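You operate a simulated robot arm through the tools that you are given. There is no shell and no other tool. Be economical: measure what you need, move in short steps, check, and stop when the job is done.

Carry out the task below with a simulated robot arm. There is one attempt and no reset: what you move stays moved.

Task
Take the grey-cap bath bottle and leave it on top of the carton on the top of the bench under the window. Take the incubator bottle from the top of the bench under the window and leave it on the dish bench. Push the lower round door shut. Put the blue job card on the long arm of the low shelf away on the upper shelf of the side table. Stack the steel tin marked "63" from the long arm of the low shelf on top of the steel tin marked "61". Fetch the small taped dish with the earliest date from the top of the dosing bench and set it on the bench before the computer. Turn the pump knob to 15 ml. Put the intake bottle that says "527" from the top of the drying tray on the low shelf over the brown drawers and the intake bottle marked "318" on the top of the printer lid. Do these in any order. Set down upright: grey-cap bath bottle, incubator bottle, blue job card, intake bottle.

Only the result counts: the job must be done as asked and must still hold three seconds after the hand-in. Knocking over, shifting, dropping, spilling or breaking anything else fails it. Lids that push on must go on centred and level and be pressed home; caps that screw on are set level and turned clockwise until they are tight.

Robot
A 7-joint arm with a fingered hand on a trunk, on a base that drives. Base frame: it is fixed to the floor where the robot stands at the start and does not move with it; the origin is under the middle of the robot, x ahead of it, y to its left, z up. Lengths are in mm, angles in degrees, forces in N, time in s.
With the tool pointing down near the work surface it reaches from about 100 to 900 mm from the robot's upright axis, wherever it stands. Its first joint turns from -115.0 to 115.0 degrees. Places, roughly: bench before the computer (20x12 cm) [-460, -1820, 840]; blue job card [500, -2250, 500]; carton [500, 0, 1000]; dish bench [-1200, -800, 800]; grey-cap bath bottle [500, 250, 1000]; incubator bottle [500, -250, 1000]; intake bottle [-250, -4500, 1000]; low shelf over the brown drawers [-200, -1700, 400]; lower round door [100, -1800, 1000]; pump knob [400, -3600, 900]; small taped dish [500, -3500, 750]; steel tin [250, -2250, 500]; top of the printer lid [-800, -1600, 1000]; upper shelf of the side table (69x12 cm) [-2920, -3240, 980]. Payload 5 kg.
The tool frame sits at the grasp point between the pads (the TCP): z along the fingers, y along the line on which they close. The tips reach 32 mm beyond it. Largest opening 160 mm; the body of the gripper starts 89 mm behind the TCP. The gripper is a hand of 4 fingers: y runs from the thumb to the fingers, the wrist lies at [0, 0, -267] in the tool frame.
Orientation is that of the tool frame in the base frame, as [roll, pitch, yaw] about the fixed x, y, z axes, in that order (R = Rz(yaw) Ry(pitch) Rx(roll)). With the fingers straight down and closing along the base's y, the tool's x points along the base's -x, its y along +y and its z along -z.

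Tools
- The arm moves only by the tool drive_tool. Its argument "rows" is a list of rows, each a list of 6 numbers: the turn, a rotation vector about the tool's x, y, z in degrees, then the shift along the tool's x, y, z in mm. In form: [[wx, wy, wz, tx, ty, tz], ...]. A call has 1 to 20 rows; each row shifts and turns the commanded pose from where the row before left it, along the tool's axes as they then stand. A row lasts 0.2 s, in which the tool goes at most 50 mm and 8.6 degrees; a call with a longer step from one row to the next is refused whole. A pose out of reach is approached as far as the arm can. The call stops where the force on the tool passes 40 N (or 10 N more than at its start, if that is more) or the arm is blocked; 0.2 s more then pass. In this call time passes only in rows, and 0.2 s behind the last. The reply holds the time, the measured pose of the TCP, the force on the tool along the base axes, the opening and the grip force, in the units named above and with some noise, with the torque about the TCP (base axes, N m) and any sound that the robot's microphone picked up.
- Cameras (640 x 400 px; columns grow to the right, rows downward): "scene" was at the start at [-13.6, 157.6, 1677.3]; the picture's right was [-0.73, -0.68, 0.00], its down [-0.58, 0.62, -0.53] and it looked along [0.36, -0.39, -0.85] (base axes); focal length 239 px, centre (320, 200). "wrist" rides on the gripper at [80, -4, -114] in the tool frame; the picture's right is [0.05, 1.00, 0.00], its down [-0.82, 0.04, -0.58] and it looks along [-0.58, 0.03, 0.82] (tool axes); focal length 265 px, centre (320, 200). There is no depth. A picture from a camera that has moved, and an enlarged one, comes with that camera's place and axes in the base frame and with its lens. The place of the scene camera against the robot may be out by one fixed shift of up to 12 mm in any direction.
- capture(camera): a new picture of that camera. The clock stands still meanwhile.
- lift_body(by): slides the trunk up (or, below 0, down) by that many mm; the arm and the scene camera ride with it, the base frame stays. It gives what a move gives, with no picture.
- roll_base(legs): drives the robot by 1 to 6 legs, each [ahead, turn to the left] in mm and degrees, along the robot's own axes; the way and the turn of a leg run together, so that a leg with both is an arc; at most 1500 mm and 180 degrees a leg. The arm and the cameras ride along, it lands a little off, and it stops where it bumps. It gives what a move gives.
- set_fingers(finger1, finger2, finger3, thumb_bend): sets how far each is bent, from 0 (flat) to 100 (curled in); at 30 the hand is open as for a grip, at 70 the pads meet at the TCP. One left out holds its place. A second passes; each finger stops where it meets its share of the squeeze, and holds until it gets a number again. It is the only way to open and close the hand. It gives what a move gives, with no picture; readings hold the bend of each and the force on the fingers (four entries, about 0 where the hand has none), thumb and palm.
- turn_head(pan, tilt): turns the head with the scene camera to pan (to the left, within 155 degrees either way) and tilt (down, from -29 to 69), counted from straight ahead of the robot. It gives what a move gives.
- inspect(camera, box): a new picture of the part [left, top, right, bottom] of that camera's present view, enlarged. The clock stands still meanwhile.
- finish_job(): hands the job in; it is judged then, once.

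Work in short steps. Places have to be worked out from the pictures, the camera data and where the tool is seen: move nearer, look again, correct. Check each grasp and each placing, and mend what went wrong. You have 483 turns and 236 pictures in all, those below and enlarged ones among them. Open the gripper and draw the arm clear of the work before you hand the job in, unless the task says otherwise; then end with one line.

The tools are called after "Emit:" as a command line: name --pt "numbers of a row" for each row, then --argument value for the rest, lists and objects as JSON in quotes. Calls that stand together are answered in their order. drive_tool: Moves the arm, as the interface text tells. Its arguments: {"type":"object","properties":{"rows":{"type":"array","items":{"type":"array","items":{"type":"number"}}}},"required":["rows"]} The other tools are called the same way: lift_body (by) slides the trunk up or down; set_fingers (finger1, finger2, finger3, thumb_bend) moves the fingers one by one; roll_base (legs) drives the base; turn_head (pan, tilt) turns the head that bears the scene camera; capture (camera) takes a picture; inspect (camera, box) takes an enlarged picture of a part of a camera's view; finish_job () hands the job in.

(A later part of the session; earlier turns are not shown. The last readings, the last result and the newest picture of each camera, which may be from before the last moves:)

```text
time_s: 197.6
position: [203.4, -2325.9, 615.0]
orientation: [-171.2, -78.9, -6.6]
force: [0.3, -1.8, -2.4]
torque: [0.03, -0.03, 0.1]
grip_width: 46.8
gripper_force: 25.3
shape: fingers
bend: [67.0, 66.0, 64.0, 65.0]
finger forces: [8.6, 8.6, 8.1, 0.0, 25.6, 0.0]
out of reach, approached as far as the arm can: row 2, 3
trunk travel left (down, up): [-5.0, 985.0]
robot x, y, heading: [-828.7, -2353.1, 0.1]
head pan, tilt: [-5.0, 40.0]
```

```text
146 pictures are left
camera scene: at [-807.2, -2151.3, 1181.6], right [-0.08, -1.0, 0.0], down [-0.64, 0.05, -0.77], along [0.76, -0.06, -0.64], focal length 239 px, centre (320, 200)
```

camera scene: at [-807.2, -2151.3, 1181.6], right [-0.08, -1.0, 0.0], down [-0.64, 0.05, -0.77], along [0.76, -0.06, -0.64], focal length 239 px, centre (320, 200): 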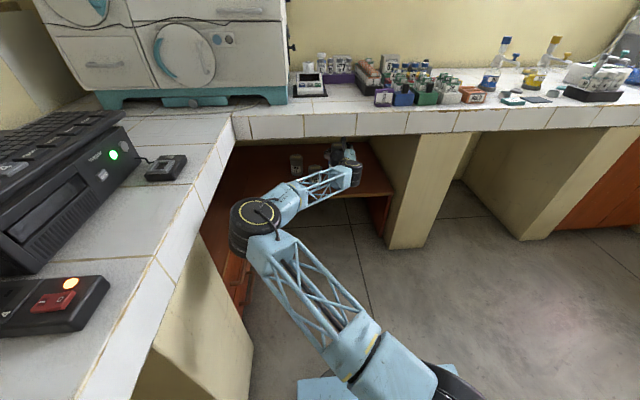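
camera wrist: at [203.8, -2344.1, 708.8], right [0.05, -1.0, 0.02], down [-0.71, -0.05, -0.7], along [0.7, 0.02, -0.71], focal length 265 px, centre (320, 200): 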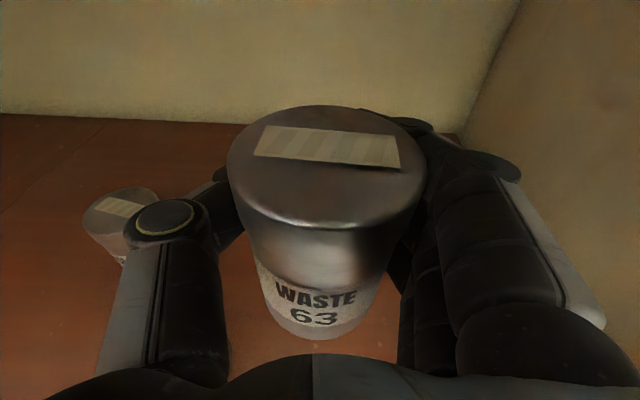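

The elbow swings toward the drawers when retracted. I go back to the extended pose and instead roll the base forward 100 mm.

Emit:
drive_tool --pt "0 0 0 4 3 40" --pt "0 0 0 4 3 40"

Emit:
roll_base --legs '[[100, 0]]'

Emit:
capture --camera "scene"

Emit:
capture --camera "wrist"

```text
time_s: 198.2
position: [282.7, -2326.3, 606.8]
orientation: [-171.2, -79.2, -6.7]
force: [0.4, 0.2, -3.3]
torque: [0.0, -0.04, -0.09]
grip_width: 46.6
gripper_force: 25.8
shape: fingers
bend: [67.0, 66.0, 64.0, 65.0]
finger forces: [8.5, 8.5, 7.9, 0.1, 25.8, 0.0]
trunk travel left (down, up): [-5.0, 985.0]
robot x, y, heading: [-829.9, -2351.8, 0.2]
head pan, tilt: [-5.0, 40.0]
```

```text
time_s: 199.4
position: [381.5, -2325.3, 606.5]
orientation: [-171.1, -79.0, -6.6]
force: [0.1, -0.4, -2.7]
torque: [0.01, -0.04, -0.02]
grip_width: 46.8
gripper_force: 25.0
shape: fingers
bend: [67.0, 66.0, 64.0, 65.0]
finger forces: [8.5, 8.5, 7.9, 0.1, 25.7, 0.0]
trunk travel left (down, up): [-5.0, 985.0]
robot x, y, heading: [-731.9, -2352.3, 0.2]
head pan, tilt: [-5.0, 40.0]
```

```text
145 pictures are left
camera scene: at [-707.8, -2150.3, 1181.4], right [-0.08, -1.0, 0.0], down [-0.64, 0.05, -0.77], along [0.76, -0.06, -0.64], focal length 239 px, centre (320, 200)
```

scene: 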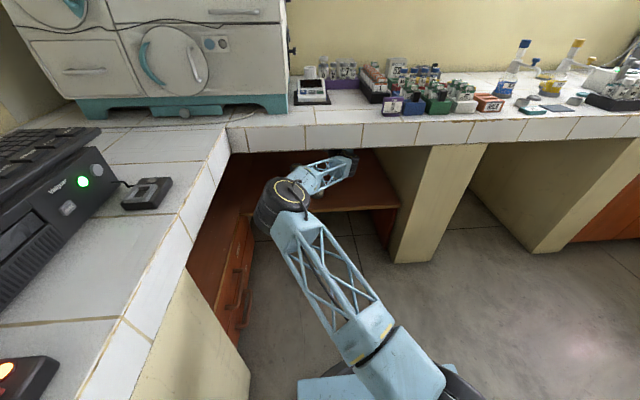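

```text
144 pictures are left
camera wrist: at [285.9, -2327.4, 708.7], right [0.05, -1.0, 0.02], down [-0.72, -0.05, -0.69], along [0.69, 0.02, -0.72], focal length 265 px, centre (320, 200)
```

wrist: 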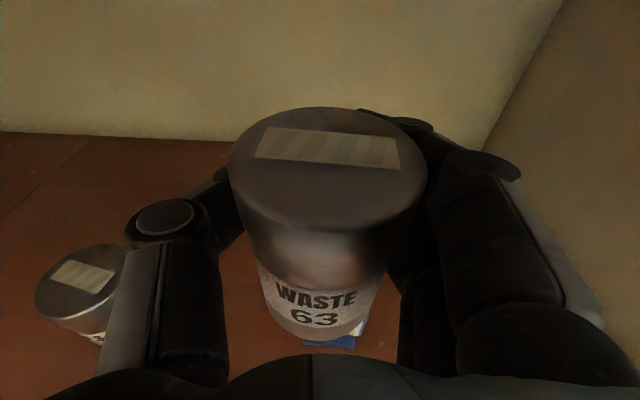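

61's lid is now visible. Move halfway (+110 y) and refine the offset.

Emit:
drive_tool --pt "0 0 0 1 -35 4" --pt "0 0 0 1 -35 4" --pt "0 0 0 1 -35 4"

Emit:
capture --camera "wrist"

Emit:
capture --camera "scene"

```text
time_s: 200.2
position: [391.4, -2220.7, 610.6]
orientation: [-171.3, -79.0, -6.6]
force: [0.8, -1.0, -2.5]
torque: [0.02, -0.04, 0.1]
grip_width: 46.7
gripper_force: 25.2
shape: fingers
bend: [67.0, 66.0, 64.0, 65.0]
finger forces: [8.6, 8.5, 7.9, 0.1, 25.5, 0.1]
trunk travel left (down, up): [-5.0, 985.0]
robot x, y, heading: [-730.7, -2352.8, 0.4]
head pan, tilt: [-5.0, 40.0]
```

```text
143 pictures are left
camera wrist: at [295.0, -2223.9, 711.8], right [0.04, -1.0, 0.02], down [-0.72, -0.05, -0.69], along [0.69, 0.01, -0.72], focal length 265 px, centre (320, 200)
```

wrist: 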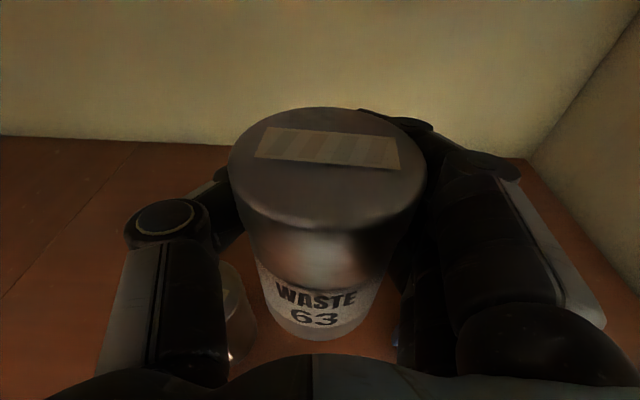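

```text
142 pictures are left
camera scene: at [-707.6, -2150.4, 1181.4], right [-0.08, -1.0, 0.0], down [-0.64, 0.05, -0.77], along [0.76, -0.06, -0.64], focal length 239 px, centre (320, 200)
```

scene: 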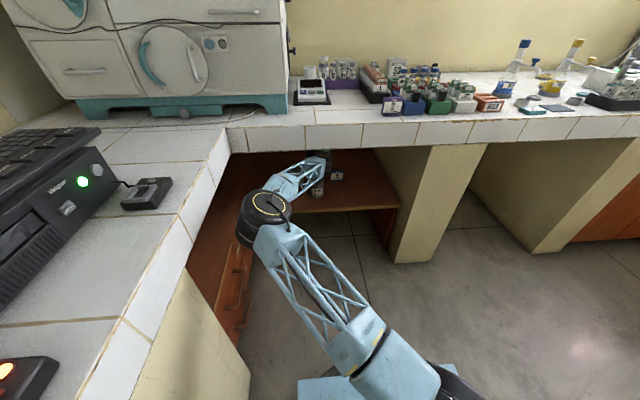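

Analysis: 61's axis ≈[387,-2114]; tin held ≈17 mm behind TCP. Target TCP ≈[406,-2112]. Move there.

Emit:
drive_tool --pt "0 0 0 0 -36 6" --pt "0 0 0 0 -36 6" --pt "0 0 0 0 -36 6"

Emit:
capture --camera "wrist"

Emit:
capture --camera "scene"

```text
time_s: 201.0
position: [404.9, -2111.7, 609.1]
orientation: [-171.3, -79.0, -6.5]
force: [-0.3, -0.9, -2.7]
torque: [-0.02, -0.07, 0.1]
grip_width: 46.8
gripper_force: 26.0
shape: fingers
bend: [67.0, 66.0, 64.0, 65.0]
finger forces: [8.5, 8.6, 7.9, 0.0, 25.6, 0.0]
trunk travel left (down, up): [-5.0, 985.0]
robot x, y, heading: [-729.0, -2349.8, 0.4]
head pan, tilt: [-5.0, 40.0]
```

```text
141 pictures are left
camera wrist: at [308.0, -2114.6, 710.3], right [0.04, -1.0, 0.02], down [-0.72, -0.05, -0.69], along [0.69, 0.01, -0.72], focal length 265 px, centre (320, 200)
```

wrist: 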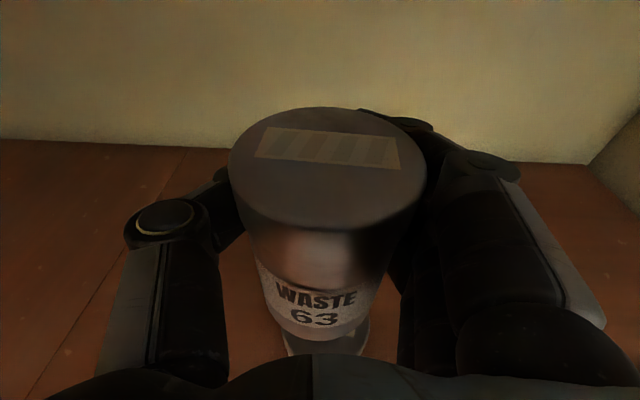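

```text
140 pictures are left
camera scene: at [-707.6, -2150.3, 1181.4], right [-0.08, -1.0, 0.0], down [-0.64, 0.05, -0.77], along [0.76, -0.06, -0.64], focal length 239 px, centre (320, 200)
```

scene: 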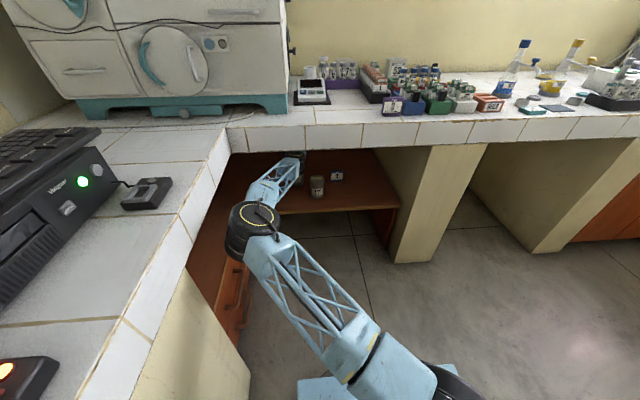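

61's lid edge is visible under 63. Zoom to check alignment.

Emit:
inspect --camera "wrist" --box '[240, 270, 400, 370]'

Emit:
inspect --camera "scene" --box '[250, 140, 350, 220]'

```text
4.00 times, centred on (320, 320) of wrist
camera zoom: at [308.0, -2114.6, 710.3], right [0.04, -1.0, 0.02], down [-0.72, -0.05, -0.69], along [0.69, 0.01, -0.72], focal length 1062 px, centre (320, -280)
```

zoom: 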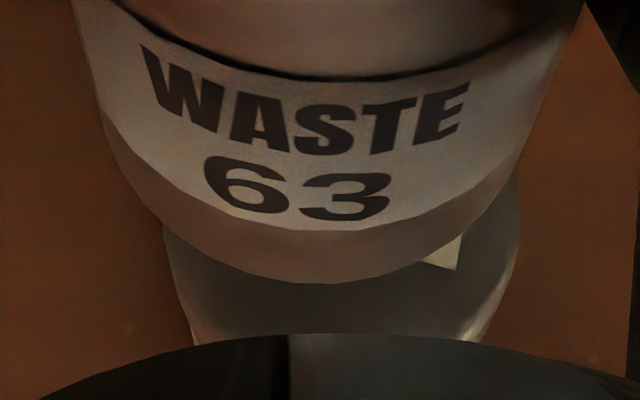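

```text
5.00 times, centred on (300, 180) of scene
camera zoom: at [-707.6, -2150.3, 1181.4], right [-0.08, -1.0, 0.0], down [-0.64, 0.05, -0.77], along [0.76, -0.06, -0.64], focal length 1194 px, centre (420, 300)
```

zoom: 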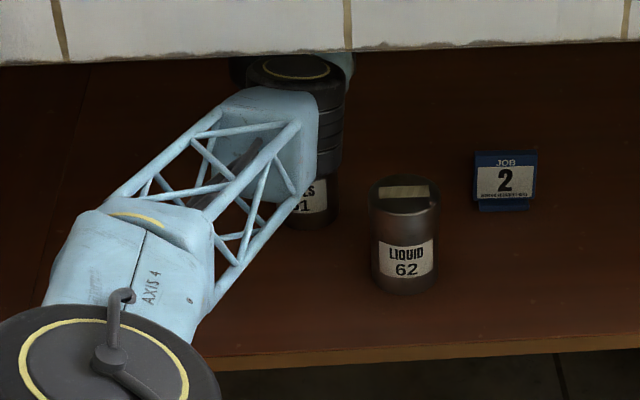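

61 is ~4 mm to the right of 63. Correct it and lower toward contact.

Emit:
drive_tool --pt "0 0 0 0 4 0" --pt "0 0 0 -20 0.6 3.8" --pt "0 0 0 -20 0.6 3.8"

Emit:
inspect --camera "wrist" --box '[240, 270, 400, 370]'

```text
time_s: 201.8
position: [404.4, -2114.4, 570.3]
orientation: [-171.1, -79.1, -6.6]
force: [1.0, -0.3, -0.1]
torque: [0.04, 0.09, 0.04]
grip_width: 46.8
gripper_force: 24.8
shape: fingers
bend: [67.0, 66.0, 64.0, 65.0]
finger forces: [8.5, 8.5, 7.9, 0.1, 25.5, 0.1]
trunk travel left (down, up): [-5.0, 985.0]
robot x, y, heading: [-734.5, -2350.6, 0.4]
head pan, tilt: [-5.0, 40.0]
```

```text
4.00 times, centred on (320, 320) of wrist
camera zoom: at [308.1, -2117.3, 672.0], right [0.05, -1.0, 0.02], down [-0.72, -0.05, -0.69], along [0.69, 0.02, -0.72], focal length 1062 px, centre (320, -280)
```

zoom: 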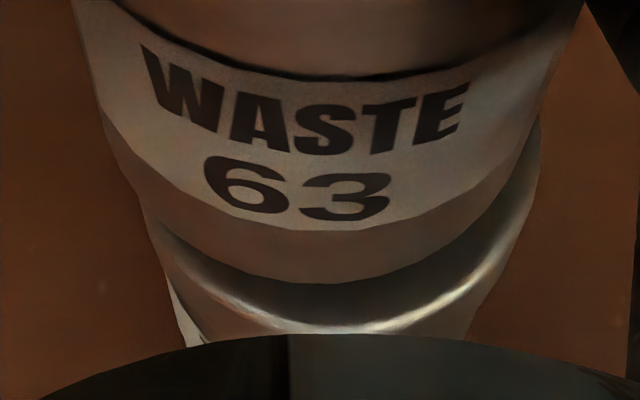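

Alignment within ~3 mm. Tiny correction, then lower slowly to contact.

Emit:
drive_tool --pt "0 0 0 0 2.5 -2" --pt "0 0 0 -6 0.2 1.1" --pt "0 0 0 -4 0.1 0.8"

Emit:
drive_tool --pt "0 0 0 -3 0 0.6" --pt "0 0 0 -2 0 0.4"

Emit:
drive_tool --pt "0 0 0 -2 0 0.4"

```text
time_s: 202.6
position: [401.4, -2118.0, 559.2]
orientation: [-171.3, -79.0, -6.4]
force: [0.4, -0.6, -2.7]
torque: [0.0, -0.01, 0.02]
grip_width: 47.0
gripper_force: 25.6
shape: fingers
bend: [67.0, 66.0, 64.0, 65.0]
finger forces: [8.5, 8.4, 7.7, 0.1, 25.3, 0.1]
trunk travel left (down, up): [-5.0, 985.0]
robot x, y, heading: [-729.5, -2353.2, 0.2]
head pan, tilt: [-5.0, 40.0]
```

```text
time_s: 203.2
position: [402.3, -2117.3, 554.3]
orientation: [-171.4, -79.1, -6.4]
force: [-0.5, -0.3, -2.5]
torque: [0.01, -0.05, 0.0]
grip_width: 46.9
gripper_force: 25.0
shape: fingers
bend: [67.0, 66.0, 64.0, 65.0]
finger forces: [8.5, 8.4, 7.8, 0.1, 25.4, 0.1]
trunk travel left (down, up): [-5.0, 985.0]
robot x, y, heading: [-728.8, -2349.8, 0.2]
head pan, tilt: [-5.0, 40.0]
```

```text
time_s: 203.6
position: [403.3, -2117.3, 552.7]
orientation: [-171.2, -79.0, -6.7]
force: [0.3, -0.4, -1.8]
torque: [0.01, -0.05, -0.02]
grip_width: 46.6
gripper_force: 24.7
shape: fingers
bend: [67.0, 66.0, 64.0, 65.0]
finger forces: [8.6, 8.4, 7.8, 0.0, 25.5, 0.0]
trunk travel left (down, up): [-5.0, 985.0]
robot x, y, heading: [-733.7, -2355.6, 0.3]
head pan, tilt: [-5.0, 40.0]
```

Still hanging; continue in 2 mm steps.

Emit:
drive_tool --pt "0 0 0 -2 0 0.4" --pt "0 0 0 -2 0 0.4"

Emit:
drive_tool --pt "0 0 0 -2 0 0.4" --pt "0 0 0 -2 0 0.4"

Emit:
inspect --camera "wrist" --box '[240, 270, 400, 370]'

```text
time_s: 204.2
position: [402.5, -2117.0, 551.2]
orientation: [-171.4, -79.2, -6.4]
force: [-0.2, 0.5, 13.2]
torque: [-0.4, -0.06, -0.01]
grip_width: 46.2
gripper_force: 25.6
shape: fingers
bend: [67.0, 66.0, 64.0, 65.0]
finger forces: [8.0, 8.4, 8.5, 0.0, 26.4, 0.1]
trunk travel left (down, up): [-5.0, 985.0]
robot x, y, heading: [-729.7, -2349.5, 0.3]
head pan, tilt: [-5.0, 40.0]
```

```text
time_s: 204.8
position: [401.9, -2117.0, 549.0]
orientation: [-170.6, -79.3, -7.2]
force: [5.5, 2.2, 37.0]
torque: [-0.1, -0.05, 0.14]
grip_width: 45.6
gripper_force: 26.5
shape: fingers
bend: [68.0, 66.0, 64.0, 65.0]
finger forces: [7.8, 9.4, 8.7, 0.0, 26.9, 0.0]
trunk travel left (down, up): [-5.0, 985.0]
robot x, y, heading: [-731.1, -2353.6, 0.2]
head pan, tilt: [-5.0, 40.0]
```

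```text
4.00 times, centred on (320, 320) of wrist
camera zoom: at [306.3, -2119.5, 650.1], right [0.05, -1.0, 0.02], down [-0.72, -0.05, -0.7], along [0.7, 0.02, -0.72], focal length 1062 px, centre (320, -280)
```

zoom: 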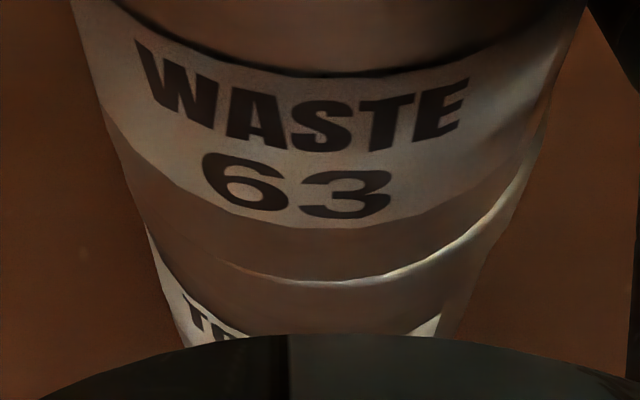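

Contact at z≈551, well aligned. Relieve the force and release.

Emit:
drive_tool --pt "0 0 0 4 0 -0.8"

Emit:
set_fingers --finger1 60 --finger2 60 --finger3 58 --thumb_bend 60

Emit:
set_fingers --finger1 36 --finger2 36 --finger3 36 --thumb_bend 36

Emit:
capture --camera "wrist"

```text
time_s: 205.2
position: [401.8, -2117.5, 548.2]
orientation: [-171.2, -79.0, -6.6]
force: [6.6, 3.8, 25.1]
torque: [-0.05, -0.12, 0.1]
grip_width: 45.4
gripper_force: 25.9
shape: fingers
bend: [68.0, 66.0, 64.0, 65.0]
finger forces: [7.5, 9.2, 8.9, 0.0, 27.0, 0.0]
trunk travel left (down, up): [-5.0, 985.0]
robot x, y, heading: [-733.8, -2352.1, 0.2]
head pan, tilt: [-5.0, 40.0]
```

```text
time_s: 206.2
position: [402.0, -2117.5, 548.2]
orientation: [-171.3, -78.9, -6.5]
force: [1.1, -0.5, -0.5]
torque: [0.02, 0.0, -0.05]
grip_width: 53.9
gripper_force: 0.9
shape: fingers
bend: [60.0, 60.0, 57.0, 60.0]
finger forces: [0.0, 1.0, 0.0, 0.0, 0.9, 0.0]
trunk travel left (down, up): [-5.0, 985.0]
robot x, y, heading: [-730.7, -2348.7, 0.3]
head pan, tilt: [-5.0, 40.0]
```

```text
time_s: 207.2
position: [401.3, -2117.8, 549.2]
orientation: [-171.2, -78.9, -6.6]
force: [0.6, -0.8, 1.2]
torque: [0.0, 0.03, 0.04]
grip_width: 146.5
gripper_force: 0.0
shape: fingers
bend: [36.0, 36.0, 36.0, 36.0]
finger forces: [0.0, 0.1, 0.0, 0.0, 0.0, 0.1]
trunk travel left (down, up): [-5.0, 985.0]
robot x, y, heading: [-732.2, -2352.4, 0.3]
head pan, tilt: [-5.0, 40.0]
```

```text
135 pictures are left
camera wrist: at [306.5, -2119.7, 650.3], right [0.05, -1.0, 0.02], down [-0.72, -0.05, -0.69], along [0.69, 0.02, -0.72], focal length 265 px, centre (320, 200)
```

wrist: 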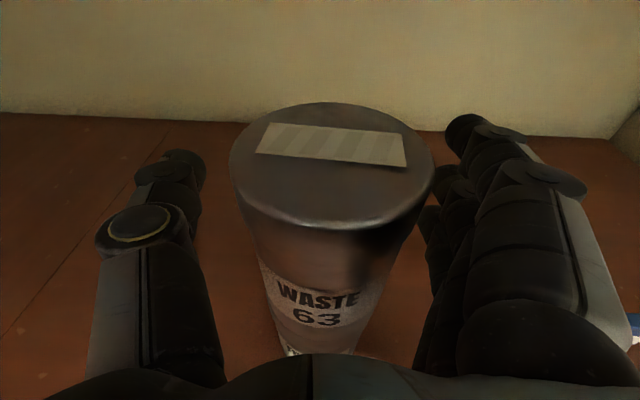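

Stacked. Raise 20 mm and back the base straight out 250 mm.

Emit:
drive_tool --pt "0 0 0 20 0 -4"

Emit:
roll_base --legs '[[-250, 0]]'

Emit:
capture --camera "wrist"

Emit:
inspect --camera "scene" --box '[270, 130, 430, 240]'

```text
time_s: 207.6
position: [403.3, -2117.5, 569.5]
orientation: [-171.4, -78.9, -6.5]
force: [-0.1, 0.3, 0.5]
torque: [0.0, -0.03, 0.0]
grip_width: 146.5
gripper_force: 0.2
shape: fingers
bend: [36.0, 36.0, 36.0, 36.0]
finger forces: [0.0, 0.1, 0.0, 0.0, 0.0, 0.0]
trunk travel left (down, up): [-5.0, 985.0]
robot x, y, heading: [-732.8, -2349.7, 0.4]
head pan, tilt: [-5.0, 40.0]
```

```text
time_s: 209.4
position: [155.8, -2121.3, 569.7]
orientation: [-171.1, -79.0, -6.6]
force: [-0.2, 0.6, 1.2]
torque: [0.03, 0.0, 0.02]
grip_width: 146.3
gripper_force: 0.0
shape: fingers
bend: [36.0, 36.0, 36.0, 36.0]
finger forces: [0.1, 0.0, 0.1, 0.1, 0.1, 0.0]
trunk travel left (down, up): [-5.0, 985.0]
robot x, y, heading: [-979.9, -2348.2, 0.2]
head pan, tilt: [-5.0, 40.0]
```

```text
134 pictures are left
camera wrist: at [59.4, -2123.2, 671.1], right [0.04, -1.0, 0.02], down [-0.72, -0.05, -0.69], along [0.69, 0.01, -0.72], focal length 265 px, centre (320, 200)
```

wrist: 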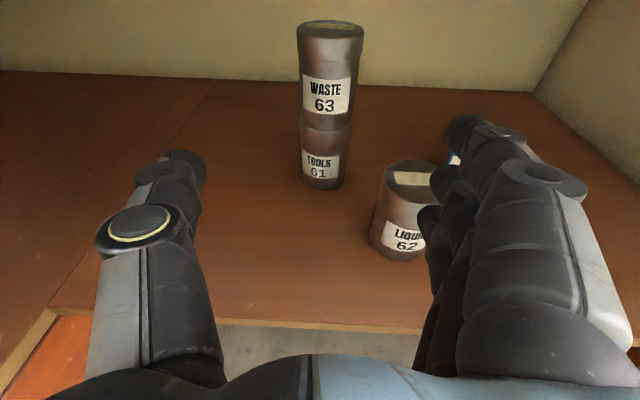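

```text
3.64 times, centred on (350, 185) of scene
camera zoom: at [-955.0, -2151.3, 1181.3], right [-0.08, -1.0, 0.0], down [-0.64, 0.05, -0.77], along [0.76, -0.06, -0.64], focal length 868 px, centre (211, 254)
```

zoom: 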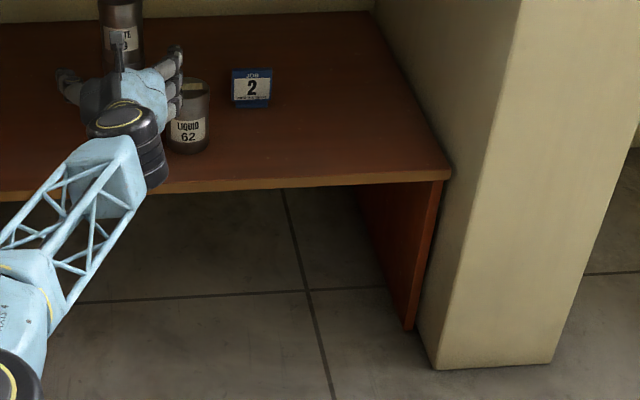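

Stack is good. Next the blue card. I shift right to y≈-2336, lower, and pitch the tool to 45° down so the palm clears tin 62.

Emit:
drive_tool --pt "0 0 0 1 43 -2" --pt "0 0 0 1 43 -2" --pt "0 0 0 1 43 -2" --pt "0 0 0 1 43 -2" --pt "0 0 0 1 43 -2" --pt "0 0 0 -31 1 6" --pt "0 0 0 -31 1 6" --pt "0 0 0 -31 1 6" --pt "0 -8.5 0 0 0 0" --pt "0 -8.5 0 0 0 0" --pt "0 -8.5 0 0 0 0" --pt "0 -8.5 0 0 0 0"

Emit:
capture --camera "wrist"

Emit:
capture --camera "scene"

```text
time_s: 212.0
position: [155.6, -2268.3, 574.3]
orientation: [-175.7, -45.5, -1.2]
force: [-1.9, -3.0, -0.9]
torque: [0.09, -0.17, 0.21]
grip_width: 147.3
gripper_force: 0.1
shape: fingers
bend: [36.0, 36.0, 36.0, 36.0]
finger forces: [0.0, 0.0, 0.1, 0.0, 0.0, 0.1]
out of reach, approached as far as the arm can: row 3, 4, 5, 6, 7, 8
trunk travel left (down, up): [-5.0, 985.0]
robot x, y, heading: [-978.1, -2350.2, 0.2]
head pan, tilt: [-5.0, 40.0]
```

```text
132 pictures are left
camera wrist: at [131.9, -2271.8, 712.3], right [0.07, -1.0, -0.01], down [-0.98, -0.06, -0.18], along [0.18, 0.03, -0.98], focal length 265 px, centre (320, 200)
```

wrist: 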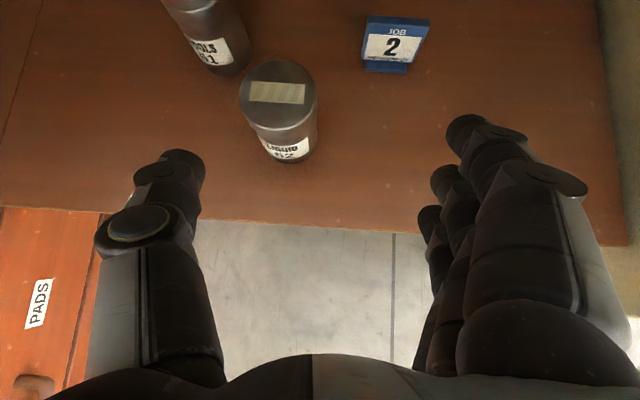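

```text
131 pictures are left
camera scene: at [-955.3, -2151.4, 1181.4], right [-0.08, -1.0, 0.0], down [-0.64, 0.05, -0.77], along [0.76, -0.06, -0.64], focal length 239 px, centre (320, 200)
```

scene: 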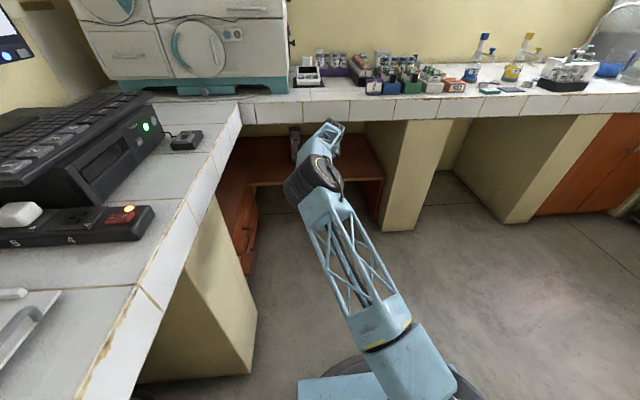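

The arm didn't fully follow. I send a small step to see where the commanded pose stands.

Emit:
drive_tool --pt "0 0 0 0 0 5" --pt "0 0 0 0 0 5"

Emit:
capture --camera "wrist"

```text
time_s: 212.6
position: [162.3, -2271.4, 564.1]
orientation: [-177.7, -45.2, 0.3]
force: [-0.8, -0.1, -0.2]
torque: [0.03, 0.0, -0.02]
grip_width: 147.4
gripper_force: 0.0
shape: fingers
bend: [36.0, 36.0, 36.0, 36.0]
finger forces: [0.0, 0.0, 0.0, 0.0, 0.1, 0.0]
trunk travel left (down, up): [-5.0, 985.0]
robot x, y, heading: [-978.8, -2351.6, 0.1]
head pan, tilt: [-5.0, 40.0]
```

```text
130 pictures are left
camera wrist: at [138.5, -2272.3, 702.9], right [0.07, -1.0, 0.01], down [-0.98, -0.07, -0.17], along [0.17, 0.0, -0.98], focal length 265 px, centre (320, 200)
```

wrist: 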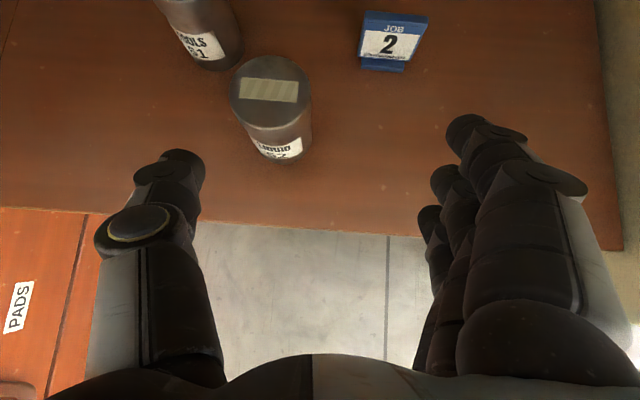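

Commands follow from the reached pose. Move right and down first, then check.

Emit:
drive_tool --pt "0 0 0 -15 19 15" --pt "0 0 0 -15 19 15" --pt "0 0 0 -15 18 15" --pt "0 0 0 -14 18 14"

```text
time_s: 213.6
position: [164.5, -2342.2, 479.5]
orientation: [-177.6, -45.2, 0.2]
force: [-0.3, 1.6, 1.2]
torque: [-0.04, 0.0, -0.05]
grip_width: 147.4
gripper_force: 0.1
shape: fingers
bend: [36.0, 36.0, 36.0, 36.0]
finger forces: [0.0, 0.0, 0.0, 0.1, 0.1, 0.0]
trunk travel left (down, up): [-5.0, 985.0]
robot x, y, heading: [-978.8, -2351.5, 0.3]
head pan, tilt: [-5.0, 40.0]
```

Reach requires the base closer. Narrow the hand and roll forward 150 mm.

Emit:
set_fingers --finger1 47 --finger2 47 --finger3 47 --thumb_bend 47

Emit:
roll_base --legs '[[150, 0]]'

Emit:
capture --camera "wrist"

```text
time_s: 214.6
position: [165.5, -2342.5, 479.9]
orientation: [-177.6, -45.2, 0.4]
force: [0.6, 0.9, -0.2]
torque: [0.01, 0.02, -0.02]
grip_width: 104.1
gripper_force: 0.1
shape: fingers
bend: [47.0, 47.0, 47.0, 47.0]
finger forces: [0.0, 0.0, 0.0, 0.1, 0.1, 0.0]
trunk travel left (down, up): [-5.0, 985.0]
robot x, y, heading: [-979.9, -2350.8, 0.4]
head pan, tilt: [-5.0, 40.0]
```

```text
time_s: 216.0
position: [315.0, -2340.7, 479.4]
orientation: [-177.6, -45.1, 0.2]
force: [0.4, -0.5, 0.0]
torque: [0.02, 0.02, 0.01]
grip_width: 103.9
gripper_force: 0.1
shape: fingers
bend: [47.0, 47.0, 47.0, 47.0]
finger forces: [0.1, 0.0, 0.1, 0.0, 0.0, 0.0]
trunk travel left (down, up): [-5.0, 985.0]
robot x, y, heading: [-830.1, -2350.9, 0.1]
head pan, tilt: [-5.0, 40.0]
```

```text
129 pictures are left
camera wrist: at [290.7, -2342.0, 617.3], right [0.07, -1.0, 0.01], down [-0.98, -0.07, -0.17], along [0.17, 0.0, -0.98], focal length 265 px, centre (320, 200)
```

wrist: 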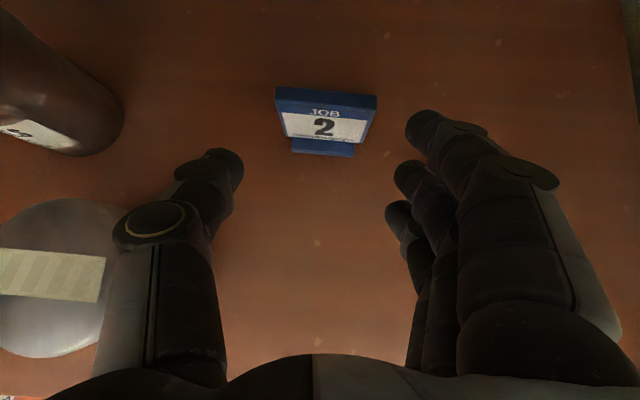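

The card's centred between thumb and fingers. Advance to it with TCP ≈[383,-2341,444].

Emit:
drive_tool --pt "0 0 0 7.5 0 24" --pt "0 0 0 7.5 0 24" --pt "0 0 0 7.5 0 24"

Emit:
capture --camera "wrist"

```text
time_s: 216.8
position: [380.6, -2337.0, 442.6]
orientation: [-177.6, -45.0, 0.3]
force: [-0.4, 1.3, -0.2]
torque: [-0.1, 0.01, -0.09]
grip_width: 103.4
gripper_force: 0.0
shape: fingers
bend: [47.0, 47.0, 47.0, 47.0]
finger forces: [0.0, 0.0, 0.1, 0.1, 0.0, 0.0]
trunk travel left (down, up): [-5.0, 985.0]
robot x, y, heading: [-826.8, -2353.5, 0.1]
head pan, tilt: [-5.0, 40.0]
```

```text
128 pictures are left
camera wrist: at [357.8, -2337.5, 580.0], right [0.07, -1.0, 0.01], down [-0.98, -0.07, -0.17], along [0.17, 0.0, -0.99], focal length 265 px, centre (320, 200)
```

wrist: 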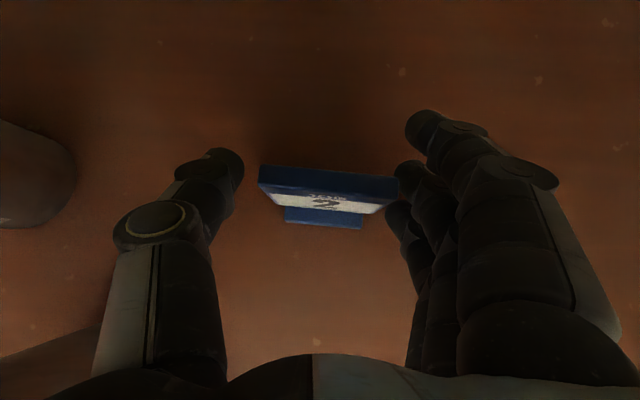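

Centred. Close on the card.

Emit:
set_fingers --finger1 58 --finger2 58 --finger3 58 --thumb_bend 58

Emit:
inspect --camera "wrist" --box '[160, 80, 500, 300]'

```text
time_s: 217.8
position: [381.3, -2338.9, 442.0]
orientation: [-177.6, -45.1, 0.3]
force: [-0.7, 0.1, -0.1]
torque: [0.0, -0.01, -0.01]
grip_width: 71.1
gripper_force: 5.2
shape: fingers
bend: [57.0, 55.0, 53.0, 55.0]
finger forces: [0.1, 1.4, 4.2, 0.0, 5.8, 0.1]
trunk travel left (down, up): [-5.0, 985.0]
robot x, y, heading: [-826.2, -2351.7, 0.3]
head pan, tilt: [-5.0, 40.0]
```

```text
1.82 times, centred on (330, 190) of wrist
camera zoom: at [357.9, -2338.9, 581.5], right [0.07, -1.0, 0.01], down [-0.98, -0.07, -0.17], along [0.17, 0.0, -0.98], focal length 483 px, centre (302, 218)
```

zoom: 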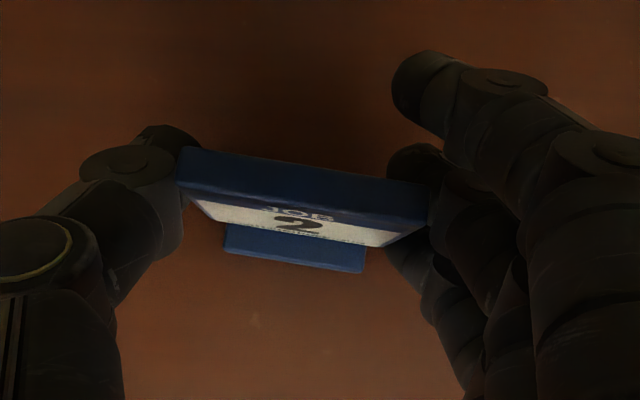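

Fingers 2, 3 and thumb touch. I keep finger 1 clear and tighten the others, then lift a bit.

Emit:
set_fingers --finger1 47 --finger2 64 --finger3 64 --thumb_bend 64

Emit:
drive_tool --pt "0 0 0 10 0 -10" --pt "0 0 0 15 0 -15"

Emit:
inspect --camera "wrist" --box '[160, 80, 500, 300]'

```text
time_s: 218.8
position: [380.4, -2337.7, 444.0]
orientation: [-177.6, -45.2, 0.2]
force: [-0.3, 0.3, 1.2]
torque: [-0.03, 0.0, 0.0]
grip_width: 87.1
gripper_force: 17.2
shape: fingers
bend: [47.0, 58.0, 53.0, 59.0]
finger forces: [0.0, 7.5, 8.9, 0.0, 17.5, 0.0]
trunk travel left (down, up): [-5.0, 985.0]
robot x, y, heading: [-828.1, -2350.1, 0.6]
head pan, tilt: [-5.0, 40.0]
```

```text
time_s: 219.4
position: [380.6, -2338.0, 477.4]
orientation: [-177.6, -45.0, 0.3]
force: [-0.6, -0.2, -1.1]
torque: [-0.02, -0.03, -0.02]
grip_width: 87.1
gripper_force: 16.5
shape: fingers
bend: [47.0, 58.0, 53.0, 59.0]
finger forces: [0.0, 7.0, 8.9, 0.1, 17.1, 0.0]
trunk travel left (down, up): [-5.0, 985.0]
robot x, y, heading: [-827.4, -2351.4, 0.2]
head pan, tilt: [-5.0, 40.0]
```

```text
1.82 times, centred on (330, 190) of wrist
camera zoom: at [357.8, -2339.8, 616.9], right [0.07, -1.0, 0.01], down [-0.98, -0.07, -0.17], along [0.17, 0.0, -0.99], focal length 483 px, centre (302, 218)
```

zoom: 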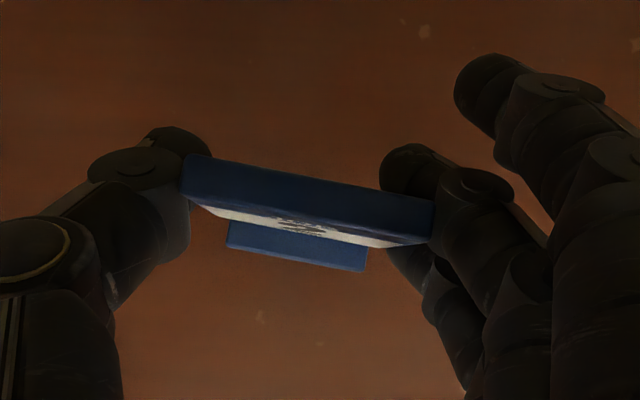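

Card held. I shift 25 mm away from tin 62 and back the base out.

Emit:
drive_tool --pt "0 0 0 0 25 0"

Emit:
roll_base --legs '[[-480, 0]]'

Emit:
capture --camera "wrist"

Emit:
capture --camera "scene"

```text
time_s: 219.8
position: [381.4, -2362.8, 478.5]
orientation: [-177.7, -45.1, 0.4]
force: [-0.5, 1.5, -0.6]
torque: [-0.04, 0.04, -0.01]
grip_width: 87.1
gripper_force: 17.4
shape: fingers
bend: [47.0, 58.0, 53.0, 59.0]
finger forces: [0.0, 7.0, 8.8, 0.1, 17.2, 0.0]
trunk travel left (down, up): [-5.0, 985.0]
robot x, y, heading: [-829.4, -2353.1, 0.5]
head pan, tilt: [-5.0, 40.0]
```

```text
time_s: 222.6
position: [-97.9, -2365.6, 478.5]
orientation: [-177.6, -45.2, 0.3]
force: [0.2, -0.4, -0.4]
torque: [0.01, 0.01, 0.01]
grip_width: 87.2
gripper_force: 17.0
shape: fingers
bend: [47.0, 58.0, 53.0, 59.0]
finger forces: [0.0, 7.1, 8.9, 0.0, 17.2, 0.0]
trunk travel left (down, up): [-5.0, 985.0]
robot x, y, heading: [-1309.2, -2350.4, 0.1]
head pan, tilt: [-5.0, 40.0]
```

```text
125 pictures are left
camera wrist: at [-121.0, -2367.4, 616.6], right [0.07, -1.0, 0.01], down [-0.98, -0.07, -0.17], along [0.17, 0.0, -0.98], focal length 265 px, centre (320, 200)
```

wrist: 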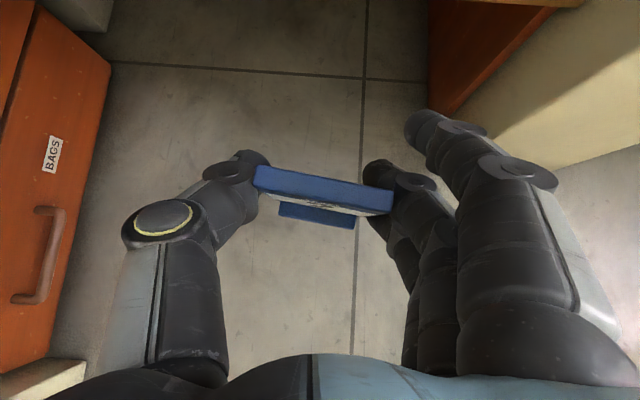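

```text
124 pictures are left
camera scene: at [-1284.7, -2152.5, 1181.4], right [-0.08, -1.0, 0.0], down [-0.64, 0.05, -0.77], along [0.76, -0.06, -0.64], focal length 239 px, centre (320, 200)
```

scene: 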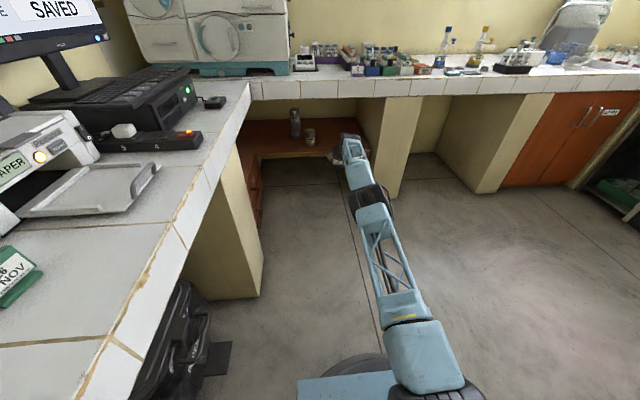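

Card out. Raise the trunk by 760 mm and retract the arm, keeping the tilt.

Emit:
lift_body --by 760

Emit:
drive_tool --pt "0 0 0 -35 0 -35" --pt "0 0 0 -35 0 -35" --pt "0 0 0 -35 0 -35" --pt "0 0 0 -35 0 -35" --pt "0 0 0 -35 0 -35" --pt "0 0 0 -35 0 -35" --pt "0 0 0 -35 0 -35" --pt "0 0 0 -35 0 -35" --pt "0 0 0 -35 0 -35" --pt "0 0 0 -35 0 -35" --pt "0 0 0 -35 0 -35" --pt "0 0 0 -35 0 -35"

```text
refused: 760 is not a number from -400 to 400
```

```text
time_s: 225.2
position: [-693.0, -2388.6, 477.6]
orientation: [-177.6, -45.2, 0.3]
force: [-0.2, 1.2, -1.1]
torque: [-0.02, 0.0, -0.02]
grip_width: 86.6
gripper_force: 14.5
shape: fingers
bend: [47.0, 59.0, 53.0, 60.0]
finger forces: [0.1, 6.1, 7.8, 0.0, 15.3, 0.1]
trunk travel left (down, up): [-5.0, 985.0]
robot x, y, heading: [-1308.6, -2349.3, 0.1]
head pan, tilt: [-5.0, 40.0]
```

Retracted fine. Now raise the trunk in two lifts.

Emit:
lift_body --by 400

Emit:
lift_body --by 370

Emit:
roll_base --legs '[[-1500, 0], [-80, 0]]'

Emit:
turn_head --pan -90 --tilt 45

Emit:
capture --camera "scene"

```text
time_s: 229.0
position: [-692.5, -2387.1, 876.6]
orientation: [-177.6, -45.1, 0.2]
force: [-0.2, 1.1, -0.5]
torque: [-0.02, 0.01, -0.03]
grip_width: 86.8
gripper_force: 14.6
shape: fingers
bend: [47.0, 59.0, 53.0, 60.0]
finger forces: [0.1, 6.1, 7.8, 0.0, 15.1, 0.0]
trunk travel left (down, up): [-405.0, 585.0]
robot x, y, heading: [-1311.5, -2351.3, 0.5]
head pan, tilt: [-5.0, 40.0]
```

```text
time_s: 232.6
position: [-692.2, -2385.3, 1246.6]
orientation: [-177.6, -45.2, 0.2]
force: [-0.1, 0.6, -0.9]
torque: [0.03, 0.0, -0.01]
grip_width: 86.6
gripper_force: 14.5
shape: fingers
bend: [47.0, 59.0, 53.0, 60.0]
finger forces: [0.0, 6.2, 7.9, 0.1, 15.2, 0.0]
trunk travel left (down, up): [-775.0, 215.0]
robot x, y, heading: [-1303.2, -2352.7, 0.3]
head pan, tilt: [-5.0, 40.0]
```

```text
time_s: 240.7
position: [-2278.7, -2392.4, 1247.7]
orientation: [-177.5, -45.3, 0.3]
force: [-0.5, 0.4, 0.8]
torque: [-0.01, -0.02, -0.02]
grip_width: 86.8
gripper_force: 14.4
shape: fingers
bend: [47.0, 59.0, 53.0, 60.0]
finger forces: [0.0, 6.3, 7.8, 0.1, 15.2, 0.0]
trunk travel left (down, up): [-775.0, 215.0]
robot x, y, heading: [-2890.9, -2362.1, 0.4]
head pan, tilt: [-5.0, 40.0]
```

```text
time_s: 242.3
position: [-2276.8, -2392.0, 1247.4]
orientation: [-177.6, -45.3, 0.3]
force: [-0.4, -0.2, -0.7]
torque: [-0.02, 0.0, 0.01]
grip_width: 86.7
gripper_force: 15.3
shape: fingers
bend: [47.0, 59.0, 53.0, 60.0]
finger forces: [0.1, 6.3, 7.9, 0.1, 15.2, 0.0]
trunk travel left (down, up): [-775.0, 215.0]
robot x, y, heading: [-2895.5, -2358.4, 0.4]
head pan, tilt: [-90.0, 45.0]
```

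```text
123 pictures are left
camera scene: at [-2954.9, -2234.6, 1944.2], right [-1.0, -0.01, 0.0], down [0.0, 0.71, -0.71], along [0.0, -0.71, -0.71], focal length 239 px, centre (320, 200)
```

scene: 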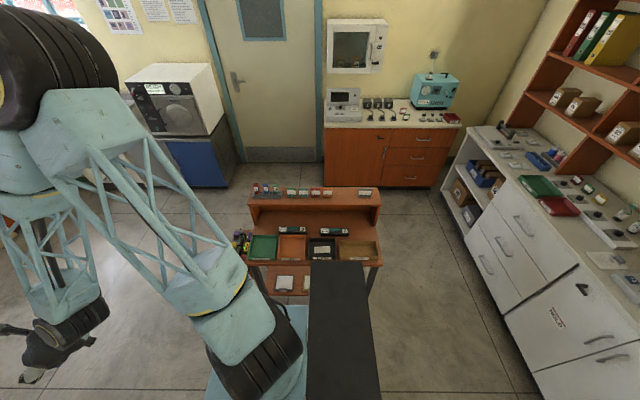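

Zoom on the side table's upper shelf to find a free spot.

Emit:
inspect --camera "scene" --box '[230, 170, 400, 300]'

```text
3.08 times, centred on (315, 235) of scene
camera zoom: at [-2954.9, -2234.6, 1944.2], right [-1.0, -0.01, 0.0], down [0.0, 0.71, -0.71], along [0.0, -0.71, -0.71], focal length 735 px, centre (335, 92)
```

zoom: 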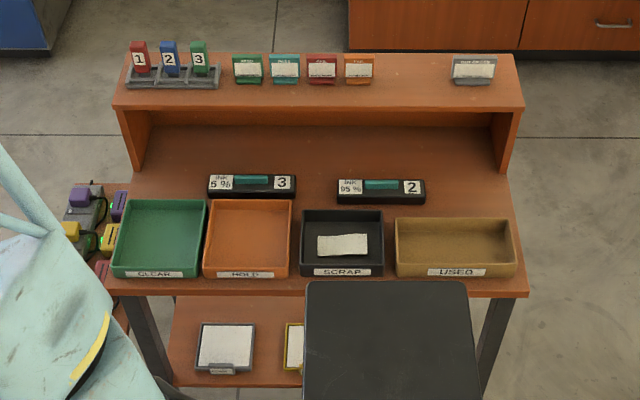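

Free gap on the upper shelf around x≈-3101 (between orange and grey cards), shelf y -3164…-3295. I turn right 90° and approach.

Emit:
roll_base --legs '[[0, -90.4]]'

Emit:
turn_head --pan 0 --tilt 50

Emit:
capture --camera "scene"

```text
time_s: 246.7
position: [-2925.9, -2976.4, 1246.0]
orientation: [-177.7, -45.1, -89.7]
force: [0.0, 0.0, 0.8]
torque: [-0.04, -0.01, -0.02]
grip_width: 86.8
gripper_force: 14.0
shape: fingers
bend: [47.0, 59.0, 53.0, 60.0]
finger forces: [0.0, 6.0, 7.8, 0.1, 15.0, 0.1]
trunk travel left (down, up): [-775.0, 215.0]
robot x, y, heading: [-2894.4, -2362.5, -89.8]
head pan, tilt: [-90.0, 45.0]
```

```text
time_s: 248.4
position: [-2925.0, -2977.8, 1246.5]
orientation: [-177.7, -45.0, -89.7]
force: [-0.2, 0.7, 0.2]
torque: [-0.01, 0.0, 0.01]
grip_width: 86.8
gripper_force: 14.6
shape: fingers
bend: [47.0, 59.0, 53.0, 60.0]
finger forces: [0.0, 6.1, 7.9, 0.0, 15.0, 0.0]
trunk travel left (down, up): [-775.0, 215.0]
robot x, y, heading: [-2890.0, -2360.4, -89.8]
head pan, tilt: [0.0, 50.0]
```

```text
121 pictures are left
camera scene: at [-2691.1, -2372.4, 1937.3], right [-1.0, 0.0, 0.0], down [0.0, 0.77, -0.64], along [0.0, -0.64, -0.77], focal length 239 px, centre (320, 200)
```

scene: 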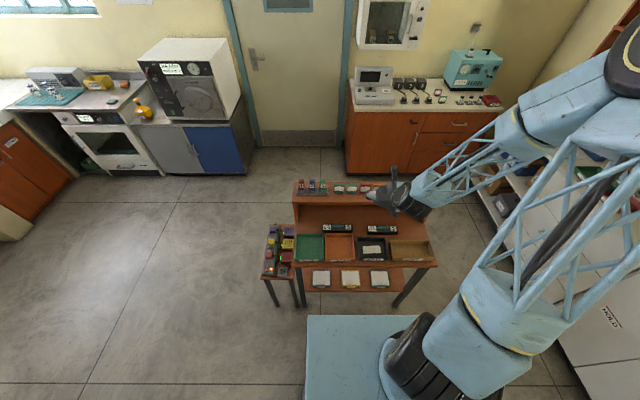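

Move laterally and forward above the gap, then look with the wrist camera.

Emit:
drive_tool --pt "0 0 0 17 29 30" --pt "0 0 0 17 29 30" --pt "0 0 0 17 29 30" --pt "0 0 0 17 29 30" --pt "0 0 0 17 29 30" --pt "0 0 0 17 29 30"

Emit:
capture --camera "wrist"

Emit:
inspect --camera "scene" --box '[290, 140, 450, 240]'

```text
time_s: 249.8
position: [-3091.8, -3185.1, 1186.9]
orientation: [-177.6, -45.1, -89.6]
force: [-0.2, -0.7, -0.2]
torque: [0.01, -0.03, 0.02]
grip_width: 86.8
gripper_force: 14.5
shape: fingers
bend: [47.0, 59.0, 53.0, 60.0]
finger forces: [0.1, 6.0, 8.1, 0.0, 14.9, 0.1]
trunk travel left (down, up): [-775.0, 215.0]
robot x, y, heading: [-2896.1, -2359.5, -89.8]
head pan, tilt: [0.0, 50.0]
```

```text
120 pictures are left
camera wrist: at [-3092.6, -3160.7, 1326.1], right [-1.0, -0.07, 0.01], down [-0.07, 0.98, -0.17], along [0.01, -0.17, -0.99], focal length 265 px, centre (320, 200)
```

wrist: 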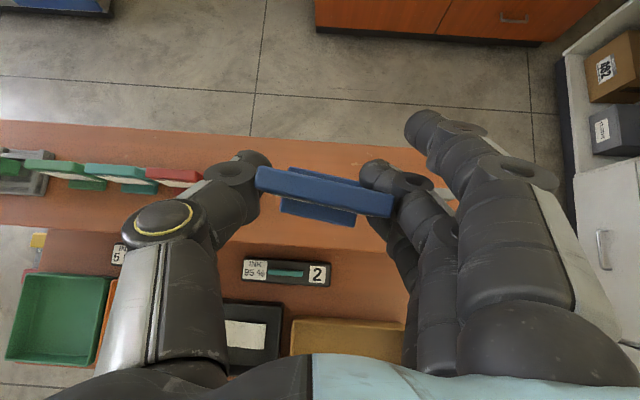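

```text
4.00 times, centred on (370, 190) of scene
camera zoom: at [-2692.3, -2373.7, 1937.4], right [-1.0, 0.0, 0.0], down [0.0, 0.77, -0.64], along [0.0, -0.64, -0.77], focal length 955 px, centre (120, 240)
```

zoom: 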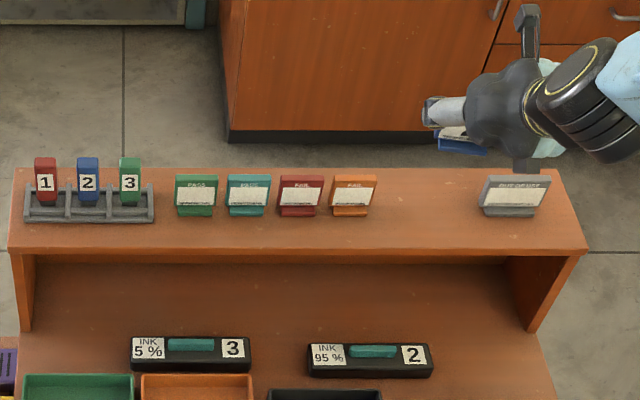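

Lower above the gap (x −9 mm, y −41 mm) to z≈1110, then check clearances.

Emit:
drive_tool --pt "0 0 0 29 8 29" --pt "0 0 0 -27 0 27" --pt "0 0 0 -27 0 27"

Emit:
inspect --camera "wrist" --box '[140, 90, 540, 290]'

Emit:
inspect --camera "scene" --box '[350, 150, 450, 220]'

```text
time_s: 250.6
position: [-3096.0, -3225.4, 1109.9]
orientation: [-177.6, -45.2, -89.6]
force: [0.6, 0.5, -0.8]
torque: [0.03, -0.01, -0.03]
grip_width: 86.6
gripper_force: 14.9
shape: fingers
bend: [47.0, 59.0, 53.0, 60.0]
finger forces: [0.0, 5.8, 8.0, 0.0, 15.0, 0.0]
trunk travel left (down, up): [-775.0, 215.0]
robot x, y, heading: [-2895.6, -2364.0, -89.9]
head pan, tilt: [0.0, 50.0]
```

```text
1.60 times, centred on (340, 190) of wrist
camera zoom: at [-3096.3, -3201.9, 1248.5], right [-1.0, -0.07, 0.01], down [-0.07, 0.98, -0.17], along [0.01, -0.17, -0.99], focal length 425 px, centre (288, 216)
```

zoom: 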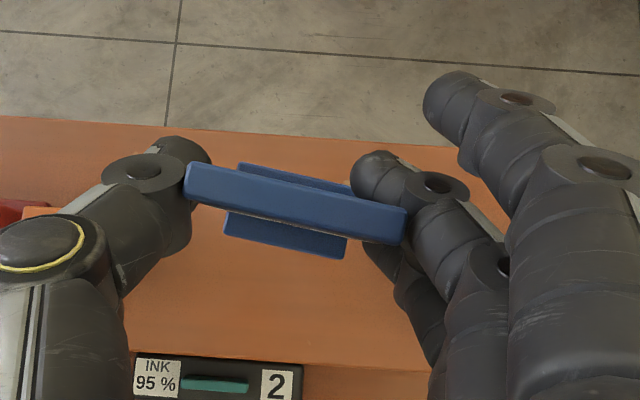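

```text
5.71 times, centred on (400, 185) of scene
camera zoom: at [-2691.8, -2374.1, 1937.4], right [-1.0, 0.0, 0.0], down [0.0, 0.77, -0.64], along [0.0, -0.64, -0.77], focal length 1365 px, centre (-137, 286)
```

zoom: 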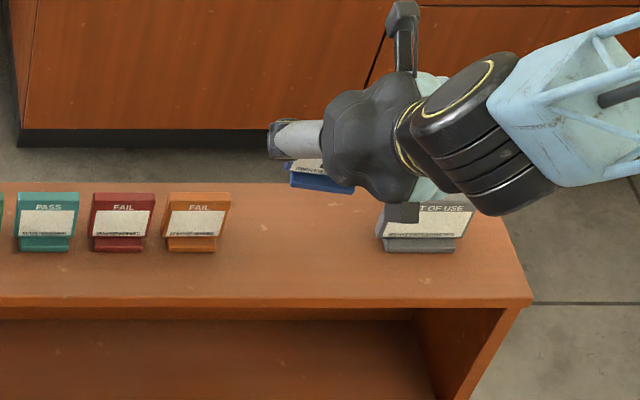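

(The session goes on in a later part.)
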